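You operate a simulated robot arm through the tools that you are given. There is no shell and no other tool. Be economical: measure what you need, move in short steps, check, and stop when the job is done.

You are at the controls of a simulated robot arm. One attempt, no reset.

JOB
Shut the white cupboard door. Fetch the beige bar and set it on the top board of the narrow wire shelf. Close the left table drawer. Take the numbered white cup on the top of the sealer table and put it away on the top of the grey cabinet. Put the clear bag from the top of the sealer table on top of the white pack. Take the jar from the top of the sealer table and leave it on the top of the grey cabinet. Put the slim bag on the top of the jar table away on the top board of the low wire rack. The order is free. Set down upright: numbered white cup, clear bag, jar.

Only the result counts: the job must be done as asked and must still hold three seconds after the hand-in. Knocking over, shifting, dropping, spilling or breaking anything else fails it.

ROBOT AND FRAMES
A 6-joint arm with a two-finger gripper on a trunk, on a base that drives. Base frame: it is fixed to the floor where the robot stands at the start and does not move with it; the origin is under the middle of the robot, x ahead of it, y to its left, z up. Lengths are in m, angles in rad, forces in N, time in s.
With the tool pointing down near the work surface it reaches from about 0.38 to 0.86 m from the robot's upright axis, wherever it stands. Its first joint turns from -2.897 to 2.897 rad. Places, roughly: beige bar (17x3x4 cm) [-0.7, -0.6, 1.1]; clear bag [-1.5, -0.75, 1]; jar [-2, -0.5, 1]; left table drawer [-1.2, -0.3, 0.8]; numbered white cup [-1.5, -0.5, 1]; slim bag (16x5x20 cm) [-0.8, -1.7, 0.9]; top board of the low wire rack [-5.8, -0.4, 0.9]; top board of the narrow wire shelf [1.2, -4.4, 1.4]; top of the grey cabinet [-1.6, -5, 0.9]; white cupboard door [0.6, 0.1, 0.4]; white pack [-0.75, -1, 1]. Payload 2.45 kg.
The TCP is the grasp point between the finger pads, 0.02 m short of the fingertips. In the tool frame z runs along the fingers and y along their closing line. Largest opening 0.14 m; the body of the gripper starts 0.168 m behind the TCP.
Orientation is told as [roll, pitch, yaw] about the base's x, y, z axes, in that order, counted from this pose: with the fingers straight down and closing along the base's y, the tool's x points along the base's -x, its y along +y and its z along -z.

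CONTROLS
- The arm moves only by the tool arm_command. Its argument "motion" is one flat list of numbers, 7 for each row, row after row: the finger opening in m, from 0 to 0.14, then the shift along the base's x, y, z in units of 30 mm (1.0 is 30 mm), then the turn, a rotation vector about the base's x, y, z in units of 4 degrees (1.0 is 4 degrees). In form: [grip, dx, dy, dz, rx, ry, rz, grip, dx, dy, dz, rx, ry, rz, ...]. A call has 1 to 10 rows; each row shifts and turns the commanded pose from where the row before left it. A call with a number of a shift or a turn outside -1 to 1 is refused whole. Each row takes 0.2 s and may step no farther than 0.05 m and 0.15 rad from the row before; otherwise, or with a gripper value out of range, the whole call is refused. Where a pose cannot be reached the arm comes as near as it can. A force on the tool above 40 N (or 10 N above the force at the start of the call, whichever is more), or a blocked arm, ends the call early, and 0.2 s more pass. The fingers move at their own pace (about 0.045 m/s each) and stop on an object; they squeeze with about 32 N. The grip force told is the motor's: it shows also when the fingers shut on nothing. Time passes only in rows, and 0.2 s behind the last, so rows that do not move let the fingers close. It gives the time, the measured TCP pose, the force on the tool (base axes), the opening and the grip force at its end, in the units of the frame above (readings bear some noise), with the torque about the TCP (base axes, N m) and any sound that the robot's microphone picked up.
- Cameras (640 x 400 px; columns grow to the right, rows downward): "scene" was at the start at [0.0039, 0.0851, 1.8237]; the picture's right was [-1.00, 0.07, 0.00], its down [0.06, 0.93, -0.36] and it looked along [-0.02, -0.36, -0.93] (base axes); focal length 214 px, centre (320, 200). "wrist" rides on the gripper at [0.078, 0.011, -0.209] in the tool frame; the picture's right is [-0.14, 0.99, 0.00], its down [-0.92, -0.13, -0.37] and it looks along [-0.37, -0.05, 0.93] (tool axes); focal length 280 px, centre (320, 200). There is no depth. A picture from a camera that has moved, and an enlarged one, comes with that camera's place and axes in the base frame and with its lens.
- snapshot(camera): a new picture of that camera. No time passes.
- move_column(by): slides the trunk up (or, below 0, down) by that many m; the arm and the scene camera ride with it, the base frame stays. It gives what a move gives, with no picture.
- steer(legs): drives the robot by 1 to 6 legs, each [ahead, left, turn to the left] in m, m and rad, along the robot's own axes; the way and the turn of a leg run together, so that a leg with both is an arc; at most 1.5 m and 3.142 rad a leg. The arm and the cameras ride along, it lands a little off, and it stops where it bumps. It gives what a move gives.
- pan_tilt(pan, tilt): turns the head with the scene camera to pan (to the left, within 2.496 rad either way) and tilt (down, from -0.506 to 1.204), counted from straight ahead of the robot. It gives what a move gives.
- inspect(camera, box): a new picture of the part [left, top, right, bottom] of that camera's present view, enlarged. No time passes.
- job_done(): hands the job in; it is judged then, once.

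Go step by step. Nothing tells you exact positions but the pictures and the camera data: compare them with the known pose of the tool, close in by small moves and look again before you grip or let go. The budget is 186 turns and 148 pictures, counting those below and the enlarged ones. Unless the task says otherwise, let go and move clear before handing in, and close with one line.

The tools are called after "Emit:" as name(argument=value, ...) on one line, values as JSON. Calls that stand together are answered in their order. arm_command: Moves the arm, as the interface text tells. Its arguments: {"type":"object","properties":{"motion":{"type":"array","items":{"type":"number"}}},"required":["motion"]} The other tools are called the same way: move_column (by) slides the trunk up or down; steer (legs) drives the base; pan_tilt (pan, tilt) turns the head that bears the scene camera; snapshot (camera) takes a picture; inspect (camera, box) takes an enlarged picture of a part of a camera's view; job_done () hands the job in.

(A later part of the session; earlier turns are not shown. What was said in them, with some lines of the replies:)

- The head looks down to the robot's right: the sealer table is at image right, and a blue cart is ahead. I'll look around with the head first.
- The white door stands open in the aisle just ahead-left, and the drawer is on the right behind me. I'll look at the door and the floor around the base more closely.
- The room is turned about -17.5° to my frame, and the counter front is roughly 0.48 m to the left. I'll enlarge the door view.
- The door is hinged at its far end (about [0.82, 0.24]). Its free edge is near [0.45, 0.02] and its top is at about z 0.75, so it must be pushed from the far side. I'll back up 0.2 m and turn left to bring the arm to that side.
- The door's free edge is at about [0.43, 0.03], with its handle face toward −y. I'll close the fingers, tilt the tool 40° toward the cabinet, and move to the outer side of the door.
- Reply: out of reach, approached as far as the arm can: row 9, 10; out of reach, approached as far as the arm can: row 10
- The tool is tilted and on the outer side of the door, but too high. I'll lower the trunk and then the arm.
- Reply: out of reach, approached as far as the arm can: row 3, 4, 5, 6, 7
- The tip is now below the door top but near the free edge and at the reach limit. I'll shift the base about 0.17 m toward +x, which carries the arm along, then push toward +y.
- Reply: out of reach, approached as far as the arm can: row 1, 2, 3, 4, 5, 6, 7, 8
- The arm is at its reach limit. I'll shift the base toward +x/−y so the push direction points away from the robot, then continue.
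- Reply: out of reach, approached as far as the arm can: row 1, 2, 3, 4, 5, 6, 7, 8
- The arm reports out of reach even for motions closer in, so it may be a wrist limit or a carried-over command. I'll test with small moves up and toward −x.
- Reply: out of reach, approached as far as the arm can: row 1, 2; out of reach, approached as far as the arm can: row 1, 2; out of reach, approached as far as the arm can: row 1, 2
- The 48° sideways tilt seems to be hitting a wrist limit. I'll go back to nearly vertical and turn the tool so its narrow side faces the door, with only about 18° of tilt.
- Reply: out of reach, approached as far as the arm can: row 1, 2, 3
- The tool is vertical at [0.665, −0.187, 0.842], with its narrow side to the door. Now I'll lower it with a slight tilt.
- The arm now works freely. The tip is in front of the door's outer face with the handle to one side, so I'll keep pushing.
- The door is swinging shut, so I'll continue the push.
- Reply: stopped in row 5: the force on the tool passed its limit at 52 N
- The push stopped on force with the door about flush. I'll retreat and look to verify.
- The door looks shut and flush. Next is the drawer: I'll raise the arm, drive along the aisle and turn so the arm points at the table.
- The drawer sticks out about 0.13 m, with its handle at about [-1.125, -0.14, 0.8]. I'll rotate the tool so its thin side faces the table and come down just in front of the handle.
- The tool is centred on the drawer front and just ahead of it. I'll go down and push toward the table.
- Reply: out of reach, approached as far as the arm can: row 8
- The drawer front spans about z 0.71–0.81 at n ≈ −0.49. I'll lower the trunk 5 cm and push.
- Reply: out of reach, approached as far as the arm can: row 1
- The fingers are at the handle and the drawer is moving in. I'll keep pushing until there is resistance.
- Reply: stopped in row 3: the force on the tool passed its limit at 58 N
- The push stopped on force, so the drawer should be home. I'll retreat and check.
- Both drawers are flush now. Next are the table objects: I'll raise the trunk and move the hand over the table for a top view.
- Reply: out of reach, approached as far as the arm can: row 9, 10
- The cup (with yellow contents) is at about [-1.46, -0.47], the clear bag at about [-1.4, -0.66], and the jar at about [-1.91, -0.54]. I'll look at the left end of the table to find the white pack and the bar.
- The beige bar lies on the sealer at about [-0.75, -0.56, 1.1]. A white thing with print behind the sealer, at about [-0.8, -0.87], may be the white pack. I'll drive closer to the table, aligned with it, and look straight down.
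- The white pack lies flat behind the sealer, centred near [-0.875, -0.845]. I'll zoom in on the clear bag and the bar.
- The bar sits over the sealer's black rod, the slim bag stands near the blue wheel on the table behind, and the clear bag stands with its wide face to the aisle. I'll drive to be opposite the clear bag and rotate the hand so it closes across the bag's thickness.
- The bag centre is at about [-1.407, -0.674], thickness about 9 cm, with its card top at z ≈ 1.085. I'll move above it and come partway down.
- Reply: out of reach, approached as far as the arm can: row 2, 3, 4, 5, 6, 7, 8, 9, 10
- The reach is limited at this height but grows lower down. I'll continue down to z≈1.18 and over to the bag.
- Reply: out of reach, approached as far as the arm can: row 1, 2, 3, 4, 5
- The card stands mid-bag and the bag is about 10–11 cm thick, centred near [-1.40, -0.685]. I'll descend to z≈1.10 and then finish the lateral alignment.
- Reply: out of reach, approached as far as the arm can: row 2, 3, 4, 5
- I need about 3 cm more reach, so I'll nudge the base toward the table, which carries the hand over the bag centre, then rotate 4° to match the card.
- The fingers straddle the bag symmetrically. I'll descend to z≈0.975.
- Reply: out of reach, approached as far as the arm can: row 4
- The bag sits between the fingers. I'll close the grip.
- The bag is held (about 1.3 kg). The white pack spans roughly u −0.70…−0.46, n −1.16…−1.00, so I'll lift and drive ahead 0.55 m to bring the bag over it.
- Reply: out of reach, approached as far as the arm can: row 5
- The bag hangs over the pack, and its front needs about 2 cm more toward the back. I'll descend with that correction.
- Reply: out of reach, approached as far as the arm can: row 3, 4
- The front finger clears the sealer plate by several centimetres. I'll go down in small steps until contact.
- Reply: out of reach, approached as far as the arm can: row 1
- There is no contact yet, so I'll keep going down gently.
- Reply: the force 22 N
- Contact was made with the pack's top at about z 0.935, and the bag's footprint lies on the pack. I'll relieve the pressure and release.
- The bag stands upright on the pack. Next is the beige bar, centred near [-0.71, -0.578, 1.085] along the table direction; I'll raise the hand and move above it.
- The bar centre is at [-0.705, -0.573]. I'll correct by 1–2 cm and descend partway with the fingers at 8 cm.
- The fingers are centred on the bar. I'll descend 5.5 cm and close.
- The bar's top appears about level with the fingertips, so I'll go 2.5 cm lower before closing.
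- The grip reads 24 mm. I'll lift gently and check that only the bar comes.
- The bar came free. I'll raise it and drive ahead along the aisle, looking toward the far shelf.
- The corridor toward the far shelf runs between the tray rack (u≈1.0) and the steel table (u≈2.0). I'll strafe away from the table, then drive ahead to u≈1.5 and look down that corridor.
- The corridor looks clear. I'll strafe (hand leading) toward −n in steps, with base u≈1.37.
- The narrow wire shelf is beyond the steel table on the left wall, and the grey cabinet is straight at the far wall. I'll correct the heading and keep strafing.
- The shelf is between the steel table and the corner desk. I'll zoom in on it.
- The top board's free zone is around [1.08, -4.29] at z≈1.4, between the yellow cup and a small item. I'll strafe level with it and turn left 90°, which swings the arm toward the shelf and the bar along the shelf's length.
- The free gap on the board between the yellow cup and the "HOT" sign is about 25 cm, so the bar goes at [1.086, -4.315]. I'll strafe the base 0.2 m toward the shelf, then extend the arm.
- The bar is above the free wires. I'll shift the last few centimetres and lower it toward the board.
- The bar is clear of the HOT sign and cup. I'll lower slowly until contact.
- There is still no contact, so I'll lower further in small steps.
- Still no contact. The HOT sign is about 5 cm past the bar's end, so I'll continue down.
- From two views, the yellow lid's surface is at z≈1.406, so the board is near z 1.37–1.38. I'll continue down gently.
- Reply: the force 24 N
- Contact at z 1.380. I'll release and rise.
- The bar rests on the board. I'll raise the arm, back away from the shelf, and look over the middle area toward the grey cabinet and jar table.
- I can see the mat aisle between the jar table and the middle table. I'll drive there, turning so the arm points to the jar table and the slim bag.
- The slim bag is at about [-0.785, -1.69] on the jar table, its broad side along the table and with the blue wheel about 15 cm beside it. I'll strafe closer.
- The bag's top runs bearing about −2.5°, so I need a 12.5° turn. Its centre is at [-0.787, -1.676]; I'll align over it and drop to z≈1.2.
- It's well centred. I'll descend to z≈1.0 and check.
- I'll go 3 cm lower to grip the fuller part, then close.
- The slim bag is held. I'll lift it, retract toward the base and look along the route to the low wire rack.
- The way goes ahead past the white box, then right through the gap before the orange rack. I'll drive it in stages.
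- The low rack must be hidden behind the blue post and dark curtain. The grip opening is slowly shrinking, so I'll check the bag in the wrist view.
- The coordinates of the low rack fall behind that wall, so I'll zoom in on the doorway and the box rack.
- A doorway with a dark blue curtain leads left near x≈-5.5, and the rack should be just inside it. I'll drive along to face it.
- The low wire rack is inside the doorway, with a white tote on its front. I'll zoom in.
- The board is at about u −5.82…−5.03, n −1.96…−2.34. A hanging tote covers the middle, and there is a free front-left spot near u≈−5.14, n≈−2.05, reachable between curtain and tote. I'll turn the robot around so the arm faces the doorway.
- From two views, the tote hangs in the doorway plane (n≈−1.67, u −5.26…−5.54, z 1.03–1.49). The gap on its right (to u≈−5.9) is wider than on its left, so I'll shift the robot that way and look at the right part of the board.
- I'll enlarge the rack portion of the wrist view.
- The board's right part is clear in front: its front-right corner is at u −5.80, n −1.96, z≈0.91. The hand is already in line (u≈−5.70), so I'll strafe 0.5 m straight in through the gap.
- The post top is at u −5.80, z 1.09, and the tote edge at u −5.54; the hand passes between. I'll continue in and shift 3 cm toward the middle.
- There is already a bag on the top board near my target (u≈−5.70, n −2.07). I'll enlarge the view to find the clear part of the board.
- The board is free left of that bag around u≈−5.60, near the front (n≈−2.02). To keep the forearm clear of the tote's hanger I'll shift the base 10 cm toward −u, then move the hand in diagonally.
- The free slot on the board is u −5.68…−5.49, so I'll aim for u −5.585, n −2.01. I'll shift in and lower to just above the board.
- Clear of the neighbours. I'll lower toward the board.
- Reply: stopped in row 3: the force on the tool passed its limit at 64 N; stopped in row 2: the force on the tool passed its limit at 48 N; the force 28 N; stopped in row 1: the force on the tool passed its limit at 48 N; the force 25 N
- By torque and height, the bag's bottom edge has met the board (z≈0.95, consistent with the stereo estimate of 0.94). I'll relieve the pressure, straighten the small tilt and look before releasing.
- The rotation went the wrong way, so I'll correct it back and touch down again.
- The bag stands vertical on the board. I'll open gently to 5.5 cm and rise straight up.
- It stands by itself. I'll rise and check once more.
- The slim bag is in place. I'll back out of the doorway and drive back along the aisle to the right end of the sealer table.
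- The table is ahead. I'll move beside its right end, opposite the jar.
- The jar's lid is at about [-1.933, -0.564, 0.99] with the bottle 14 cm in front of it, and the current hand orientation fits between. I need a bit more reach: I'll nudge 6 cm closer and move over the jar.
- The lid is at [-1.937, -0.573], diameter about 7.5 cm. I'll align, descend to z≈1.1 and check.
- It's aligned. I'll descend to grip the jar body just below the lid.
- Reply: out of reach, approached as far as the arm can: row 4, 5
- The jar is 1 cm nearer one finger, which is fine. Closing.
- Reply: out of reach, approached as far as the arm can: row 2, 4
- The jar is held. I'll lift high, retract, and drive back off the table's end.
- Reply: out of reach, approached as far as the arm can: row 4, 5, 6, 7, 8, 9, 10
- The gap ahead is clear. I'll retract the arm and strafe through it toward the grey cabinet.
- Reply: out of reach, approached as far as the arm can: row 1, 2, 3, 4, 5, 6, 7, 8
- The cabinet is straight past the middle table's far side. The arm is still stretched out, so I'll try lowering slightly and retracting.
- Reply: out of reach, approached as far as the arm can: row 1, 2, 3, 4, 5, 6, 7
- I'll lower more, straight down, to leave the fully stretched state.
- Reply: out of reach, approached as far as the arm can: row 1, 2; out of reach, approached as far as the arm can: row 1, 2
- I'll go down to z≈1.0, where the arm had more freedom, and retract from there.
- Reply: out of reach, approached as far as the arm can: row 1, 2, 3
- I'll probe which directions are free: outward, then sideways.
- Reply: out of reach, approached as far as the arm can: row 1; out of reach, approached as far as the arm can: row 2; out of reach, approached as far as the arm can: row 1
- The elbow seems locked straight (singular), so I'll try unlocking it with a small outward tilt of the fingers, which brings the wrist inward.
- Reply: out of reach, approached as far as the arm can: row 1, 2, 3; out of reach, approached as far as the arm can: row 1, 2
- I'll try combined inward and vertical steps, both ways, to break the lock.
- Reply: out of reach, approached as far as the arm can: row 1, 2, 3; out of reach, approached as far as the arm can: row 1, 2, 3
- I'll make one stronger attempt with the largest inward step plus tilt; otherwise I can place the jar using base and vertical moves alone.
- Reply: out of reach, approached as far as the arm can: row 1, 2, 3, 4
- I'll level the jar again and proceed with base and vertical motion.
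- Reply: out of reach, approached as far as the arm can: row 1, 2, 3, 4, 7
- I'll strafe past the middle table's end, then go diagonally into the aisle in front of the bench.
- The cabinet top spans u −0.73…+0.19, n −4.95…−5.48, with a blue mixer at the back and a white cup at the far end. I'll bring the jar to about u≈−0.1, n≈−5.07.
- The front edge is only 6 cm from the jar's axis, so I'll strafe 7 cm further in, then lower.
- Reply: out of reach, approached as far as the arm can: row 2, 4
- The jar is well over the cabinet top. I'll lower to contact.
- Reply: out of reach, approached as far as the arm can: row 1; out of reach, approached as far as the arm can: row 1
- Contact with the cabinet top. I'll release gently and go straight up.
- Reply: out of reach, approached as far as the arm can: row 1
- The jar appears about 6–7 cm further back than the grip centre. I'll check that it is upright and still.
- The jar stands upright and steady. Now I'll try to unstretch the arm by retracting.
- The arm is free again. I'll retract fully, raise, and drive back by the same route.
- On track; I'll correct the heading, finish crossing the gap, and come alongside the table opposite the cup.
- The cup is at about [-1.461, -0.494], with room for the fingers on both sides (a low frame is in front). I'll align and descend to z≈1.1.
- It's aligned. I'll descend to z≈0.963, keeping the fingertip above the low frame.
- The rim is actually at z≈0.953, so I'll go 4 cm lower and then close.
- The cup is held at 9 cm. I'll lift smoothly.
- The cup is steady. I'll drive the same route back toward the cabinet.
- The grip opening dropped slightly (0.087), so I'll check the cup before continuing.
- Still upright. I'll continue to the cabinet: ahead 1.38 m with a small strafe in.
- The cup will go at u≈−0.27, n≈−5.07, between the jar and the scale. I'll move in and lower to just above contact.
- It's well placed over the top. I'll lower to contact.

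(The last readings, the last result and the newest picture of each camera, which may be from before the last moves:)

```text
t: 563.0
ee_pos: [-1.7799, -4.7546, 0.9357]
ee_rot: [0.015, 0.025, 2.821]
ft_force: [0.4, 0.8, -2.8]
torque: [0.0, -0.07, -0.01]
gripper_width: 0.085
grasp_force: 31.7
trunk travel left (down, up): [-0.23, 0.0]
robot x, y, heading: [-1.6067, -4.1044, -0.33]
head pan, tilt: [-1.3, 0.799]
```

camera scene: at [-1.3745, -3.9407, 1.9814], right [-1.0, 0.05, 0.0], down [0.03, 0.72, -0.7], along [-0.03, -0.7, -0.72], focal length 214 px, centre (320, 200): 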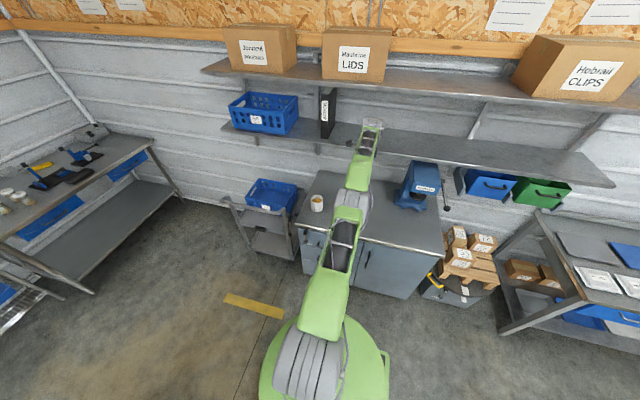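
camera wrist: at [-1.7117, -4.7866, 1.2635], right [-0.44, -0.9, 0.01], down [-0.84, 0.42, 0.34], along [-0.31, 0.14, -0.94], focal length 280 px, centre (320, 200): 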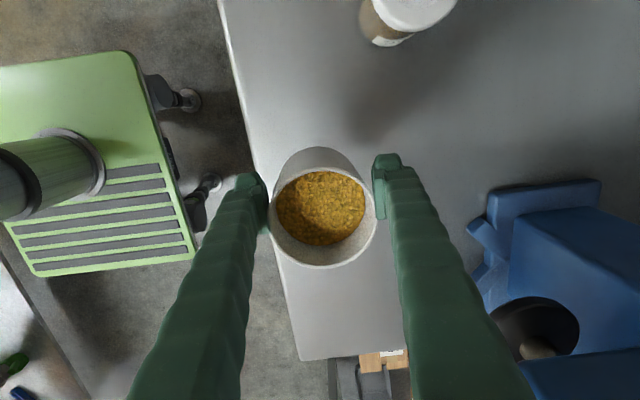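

Still no contact, so I'll continue in small steps.

Emit:
arm_command(motion=[0, 0, 0, -0.2, 0, 0, 0])

Emit:
arm_command(motion=[0, 0, 0, -0.15, 0, 0, 0])

Emit:
arm_command(motion=[0, 0, 0, -0.15, 0, 0, 0])

Emit:
snapshot(camera="wrist")

```text
t: 563.4
ee_pos: [-1.7807, -4.755, 0.9331]
ee_rot: [0.018, 0.026, 2.823]
ft_force: [2.1, 2.9, 12.6]
torque: [-0.3, 0.39, -0.02]
gripper_width: 0.0849
grasp_force: 31.9
trunk travel left (down, up): [-0.23, 0.0]
robot x, y, heading: [-1.608, -4.1045, -0.325]
head pan, tilt: [-1.3, 0.799]
```

```text
t: 563.9
ee_pos: [-1.7806, -4.7559, 0.9295]
ee_rot: [0.019, 0.024, 2.822]
ft_force: [1.9, 2.2, 16.1]
torque: [0.2, 0.77, -0.2]
gripper_width: 0.0858
grasp_force: 32.2
trunk travel left (down, up): [-0.23, 0.0]
robot x, y, heading: [-1.6074, -4.1041, -0.331]
head pan, tilt: [-1.3, 0.799]
stopped in row 1: the force on the tool passed its limit at 43 N (the readings are from after the stop); the commanded pose is now the measured one
```

```text
t: 564.4
ee_pos: [-1.781, -4.7574, 0.9291]
ee_rot: [0.022, 0.022, 2.822]
ft_force: [2.1, 5.2, 16.9]
torque: [-0.04, 0.51, -0.11]
gripper_width: 0.0858
grasp_force: 32.0
trunk travel left (down, up): [-0.23, 0.0]
robot x, y, heading: [-1.6081, -4.0998, -0.331]
head pan, tilt: [-1.3, 0.799]
stopped in row 1: the force on the tool passed its limit at 44 N (the readings are from after the stop); the commanded pose is now the measured one
```

```text
15 pictures are left
camera wrist: at [-1.714, -4.7861, 1.1407], right [-0.44, -0.9, 0.02], down [-0.84, 0.42, 0.34], along [-0.32, 0.14, -0.94], focal length 280 px, centre (320, 200)
```

wrist: 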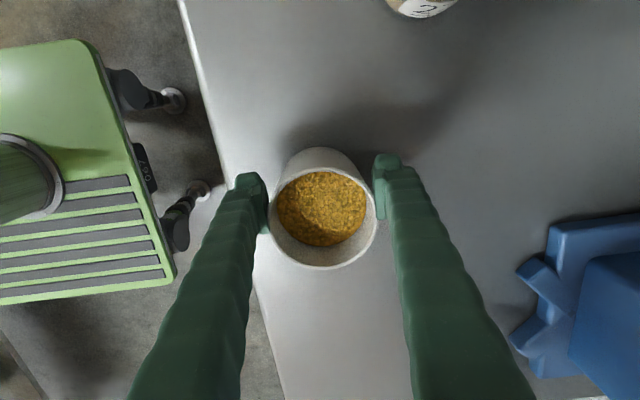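

Contact made. I'll relieve and open slowly.

Emit:
arm_command(motion=[0, 0, 0, 0.08, 0, 0, 0, 0.09, 0, 0, 0, 0, 0, 0, 0.097, 0, 0, 0, 0, 0, 0, 0.105, 0, 0, 0, 0, 0, 0, 0.11, 0, 0, 0, 0, 0, 0, 0.11, 0, 0, 0, 0, 0, 0])

Emit:
snapshot(camera="wrist")

```text
t: 565.8
ee_pos: [-1.7796, -4.7573, 0.9295]
ee_rot: [0.022, 0.026, 2.823]
ft_force: [0.0, -0.1, 0.2]
torque: [0.03, -0.03, 0.02]
gripper_width: 0.1099
grasp_force: 0.1
trunk travel left (down, up): [-0.23, 0.0]
robot x, y, heading: [-1.6088, -4.1018, -0.324]
head pan, tilt: [-1.3, 0.799]
```

```text
14 pictures are left
camera wrist: at [-1.7131, -4.786, 1.1408], right [-0.44, -0.9, 0.02], down [-0.84, 0.42, 0.34], along [-0.32, 0.14, -0.94], focal length 280 px, centre (320, 200)
```

wrist: 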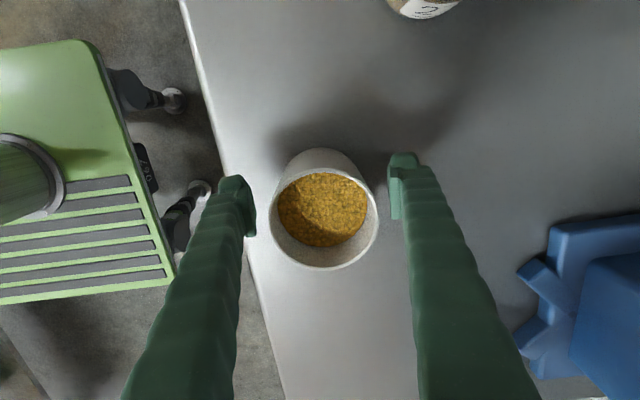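

The cup stands free between the fingers. I'll rise straight up and retract.

Emit:
arm_command(motion=[0.11, 0, 0, 0.5, 0, 0, 0, 0.11, 0, 0, 1, 0, 0, 0, 0.11, 0, 0, 1, 0, 0, 0, 0.11, 0, 0, 1, 0, 0, 0, 0.11, 0, 0, 1, 0, 0, 0, 0.11, 0, 0, 1, 0, 0, 0, 0.11, 0, 0, 1, 0, 0, 0, 0.11, 0.1, 0.7, 0.5, 0, 0, 0, 0.11, 0.2, 0.9, 0, 0, 0, 0, 0.11, 0.2, 0.9, 0, 0, 0, 0])

Emit:
snapshot(camera="wrist")

Emit:
inspect(camera="scene", box=[200, 100, 460, 280])

```text
t: 568.0
ee_pos: [-1.7646, -4.6784, 1.1413]
ee_rot: [0.022, 0.024, 2.82]
ft_force: [-0.3, -0.1, -0.3]
torque: [-0.01, 0.01, 0.0]
gripper_width: 0.11
grasp_force: 0.1
trunk travel left (down, up): [-0.23, 0.0]
robot x, y, heading: [-1.6106, -4.1024, -0.329]
head pan, tilt: [-1.3, 0.799]
```

```text
13 pictures are left
camera wrist: at [-1.6975, -4.7072, 1.3524], right [-0.44, -0.9, 0.02], down [-0.84, 0.42, 0.34], along [-0.32, 0.14, -0.94], focal length 280 px, centre (320, 200)
```

wrist: 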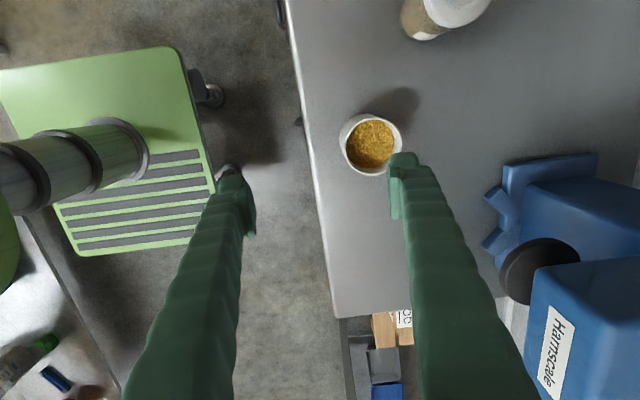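

```text
2.22 times, centred on (330, 190) of scene
camera zoom: at [-1.5609, -4.0504, 1.9814], right [-1.0, 0.06, 0.0], down [0.04, 0.71, -0.7], along [-0.04, -0.7, -0.72], focal length 477 px, centre (298, 222)
```

zoom: 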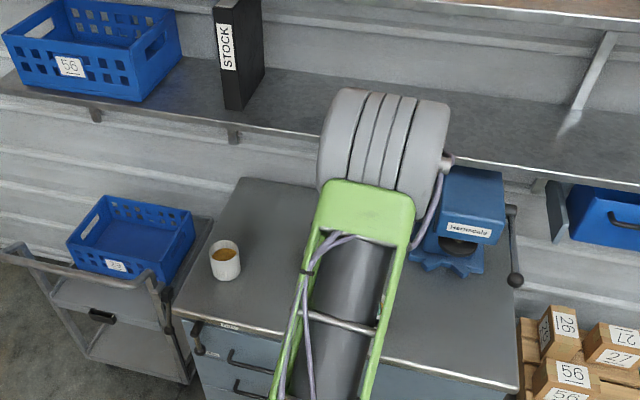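

Cup and jar both stand upright on the cabinet. I'll raise the hand and back the robot clear before handing in.

Emit:
arm_command(motion=[0.11, 0, 0, 1, 0, 0, 0, 0.11, 0, 0, 1, 0, 0, 0, 0.11, 0.2, 0.9, 0.5, 0, 0, 0, 0.11, 0.2, 0.9, 0, 0, 0, 0, 0.11, 0, 0, 0, 0, 0, 0])

Emit:
steer(legs=[[0, 0.15, 0]])

Emit:
snapshot(camera="wrist")

```text
t: 569.1
ee_pos: [-1.753, -4.6261, 1.2151]
ee_rot: [0.022, 0.025, 2.821]
ft_force: [0.4, 0.9, -0.2]
torque: [0.03, 0.0, 0.01]
gripper_width: 0.1099
grasp_force: 0.0
trunk travel left (down, up): [-0.23, 0.0]
robot x, y, heading: [-1.6088, -4.0986, -0.331]
head pan, tilt: [-1.3, 0.799]
```

```text
t: 571.1
ee_pos: [-1.7079, -4.4873, 1.2154]
ee_rot: [0.022, 0.025, 2.82]
ft_force: [-0.3, 0.2, 0.7]
torque: [-0.03, 0.01, 0.0]
gripper_width: 0.11
grasp_force: 0.1
trunk travel left (down, up): [-0.23, 0.0]
robot x, y, heading: [-1.5593, -3.9624, -0.332]
head pan, tilt: [-1.3, 0.799]
```

```text
11 pictures are left
camera wrist: at [-1.6407, -4.5159, 1.4257], right [-0.45, -0.9, 0.02], down [-0.84, 0.42, 0.34], along [-0.31, 0.14, -0.94], focal length 280 px, centre (320, 200)
```

wrist: 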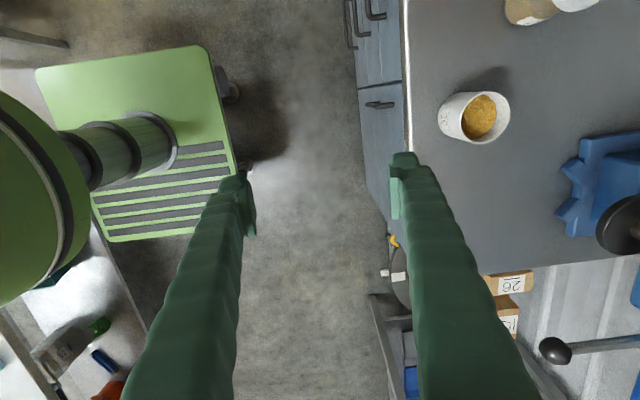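

The robot is clear, and the cup and jar stand upright on the grey cabinet. The other five tasks looked done when I left them, so I'm handing in.

Emit:
job_done()

```text
The job is handed in.
```

All seven tasks are done and handed in: the cupboard door and left drawer are shut, the bar, slim bag and clear bag are in place, and the cup and jar stand upright on the grey cabinet; I did not go back for a second look at the door, drawer, bar or bags before handing in.
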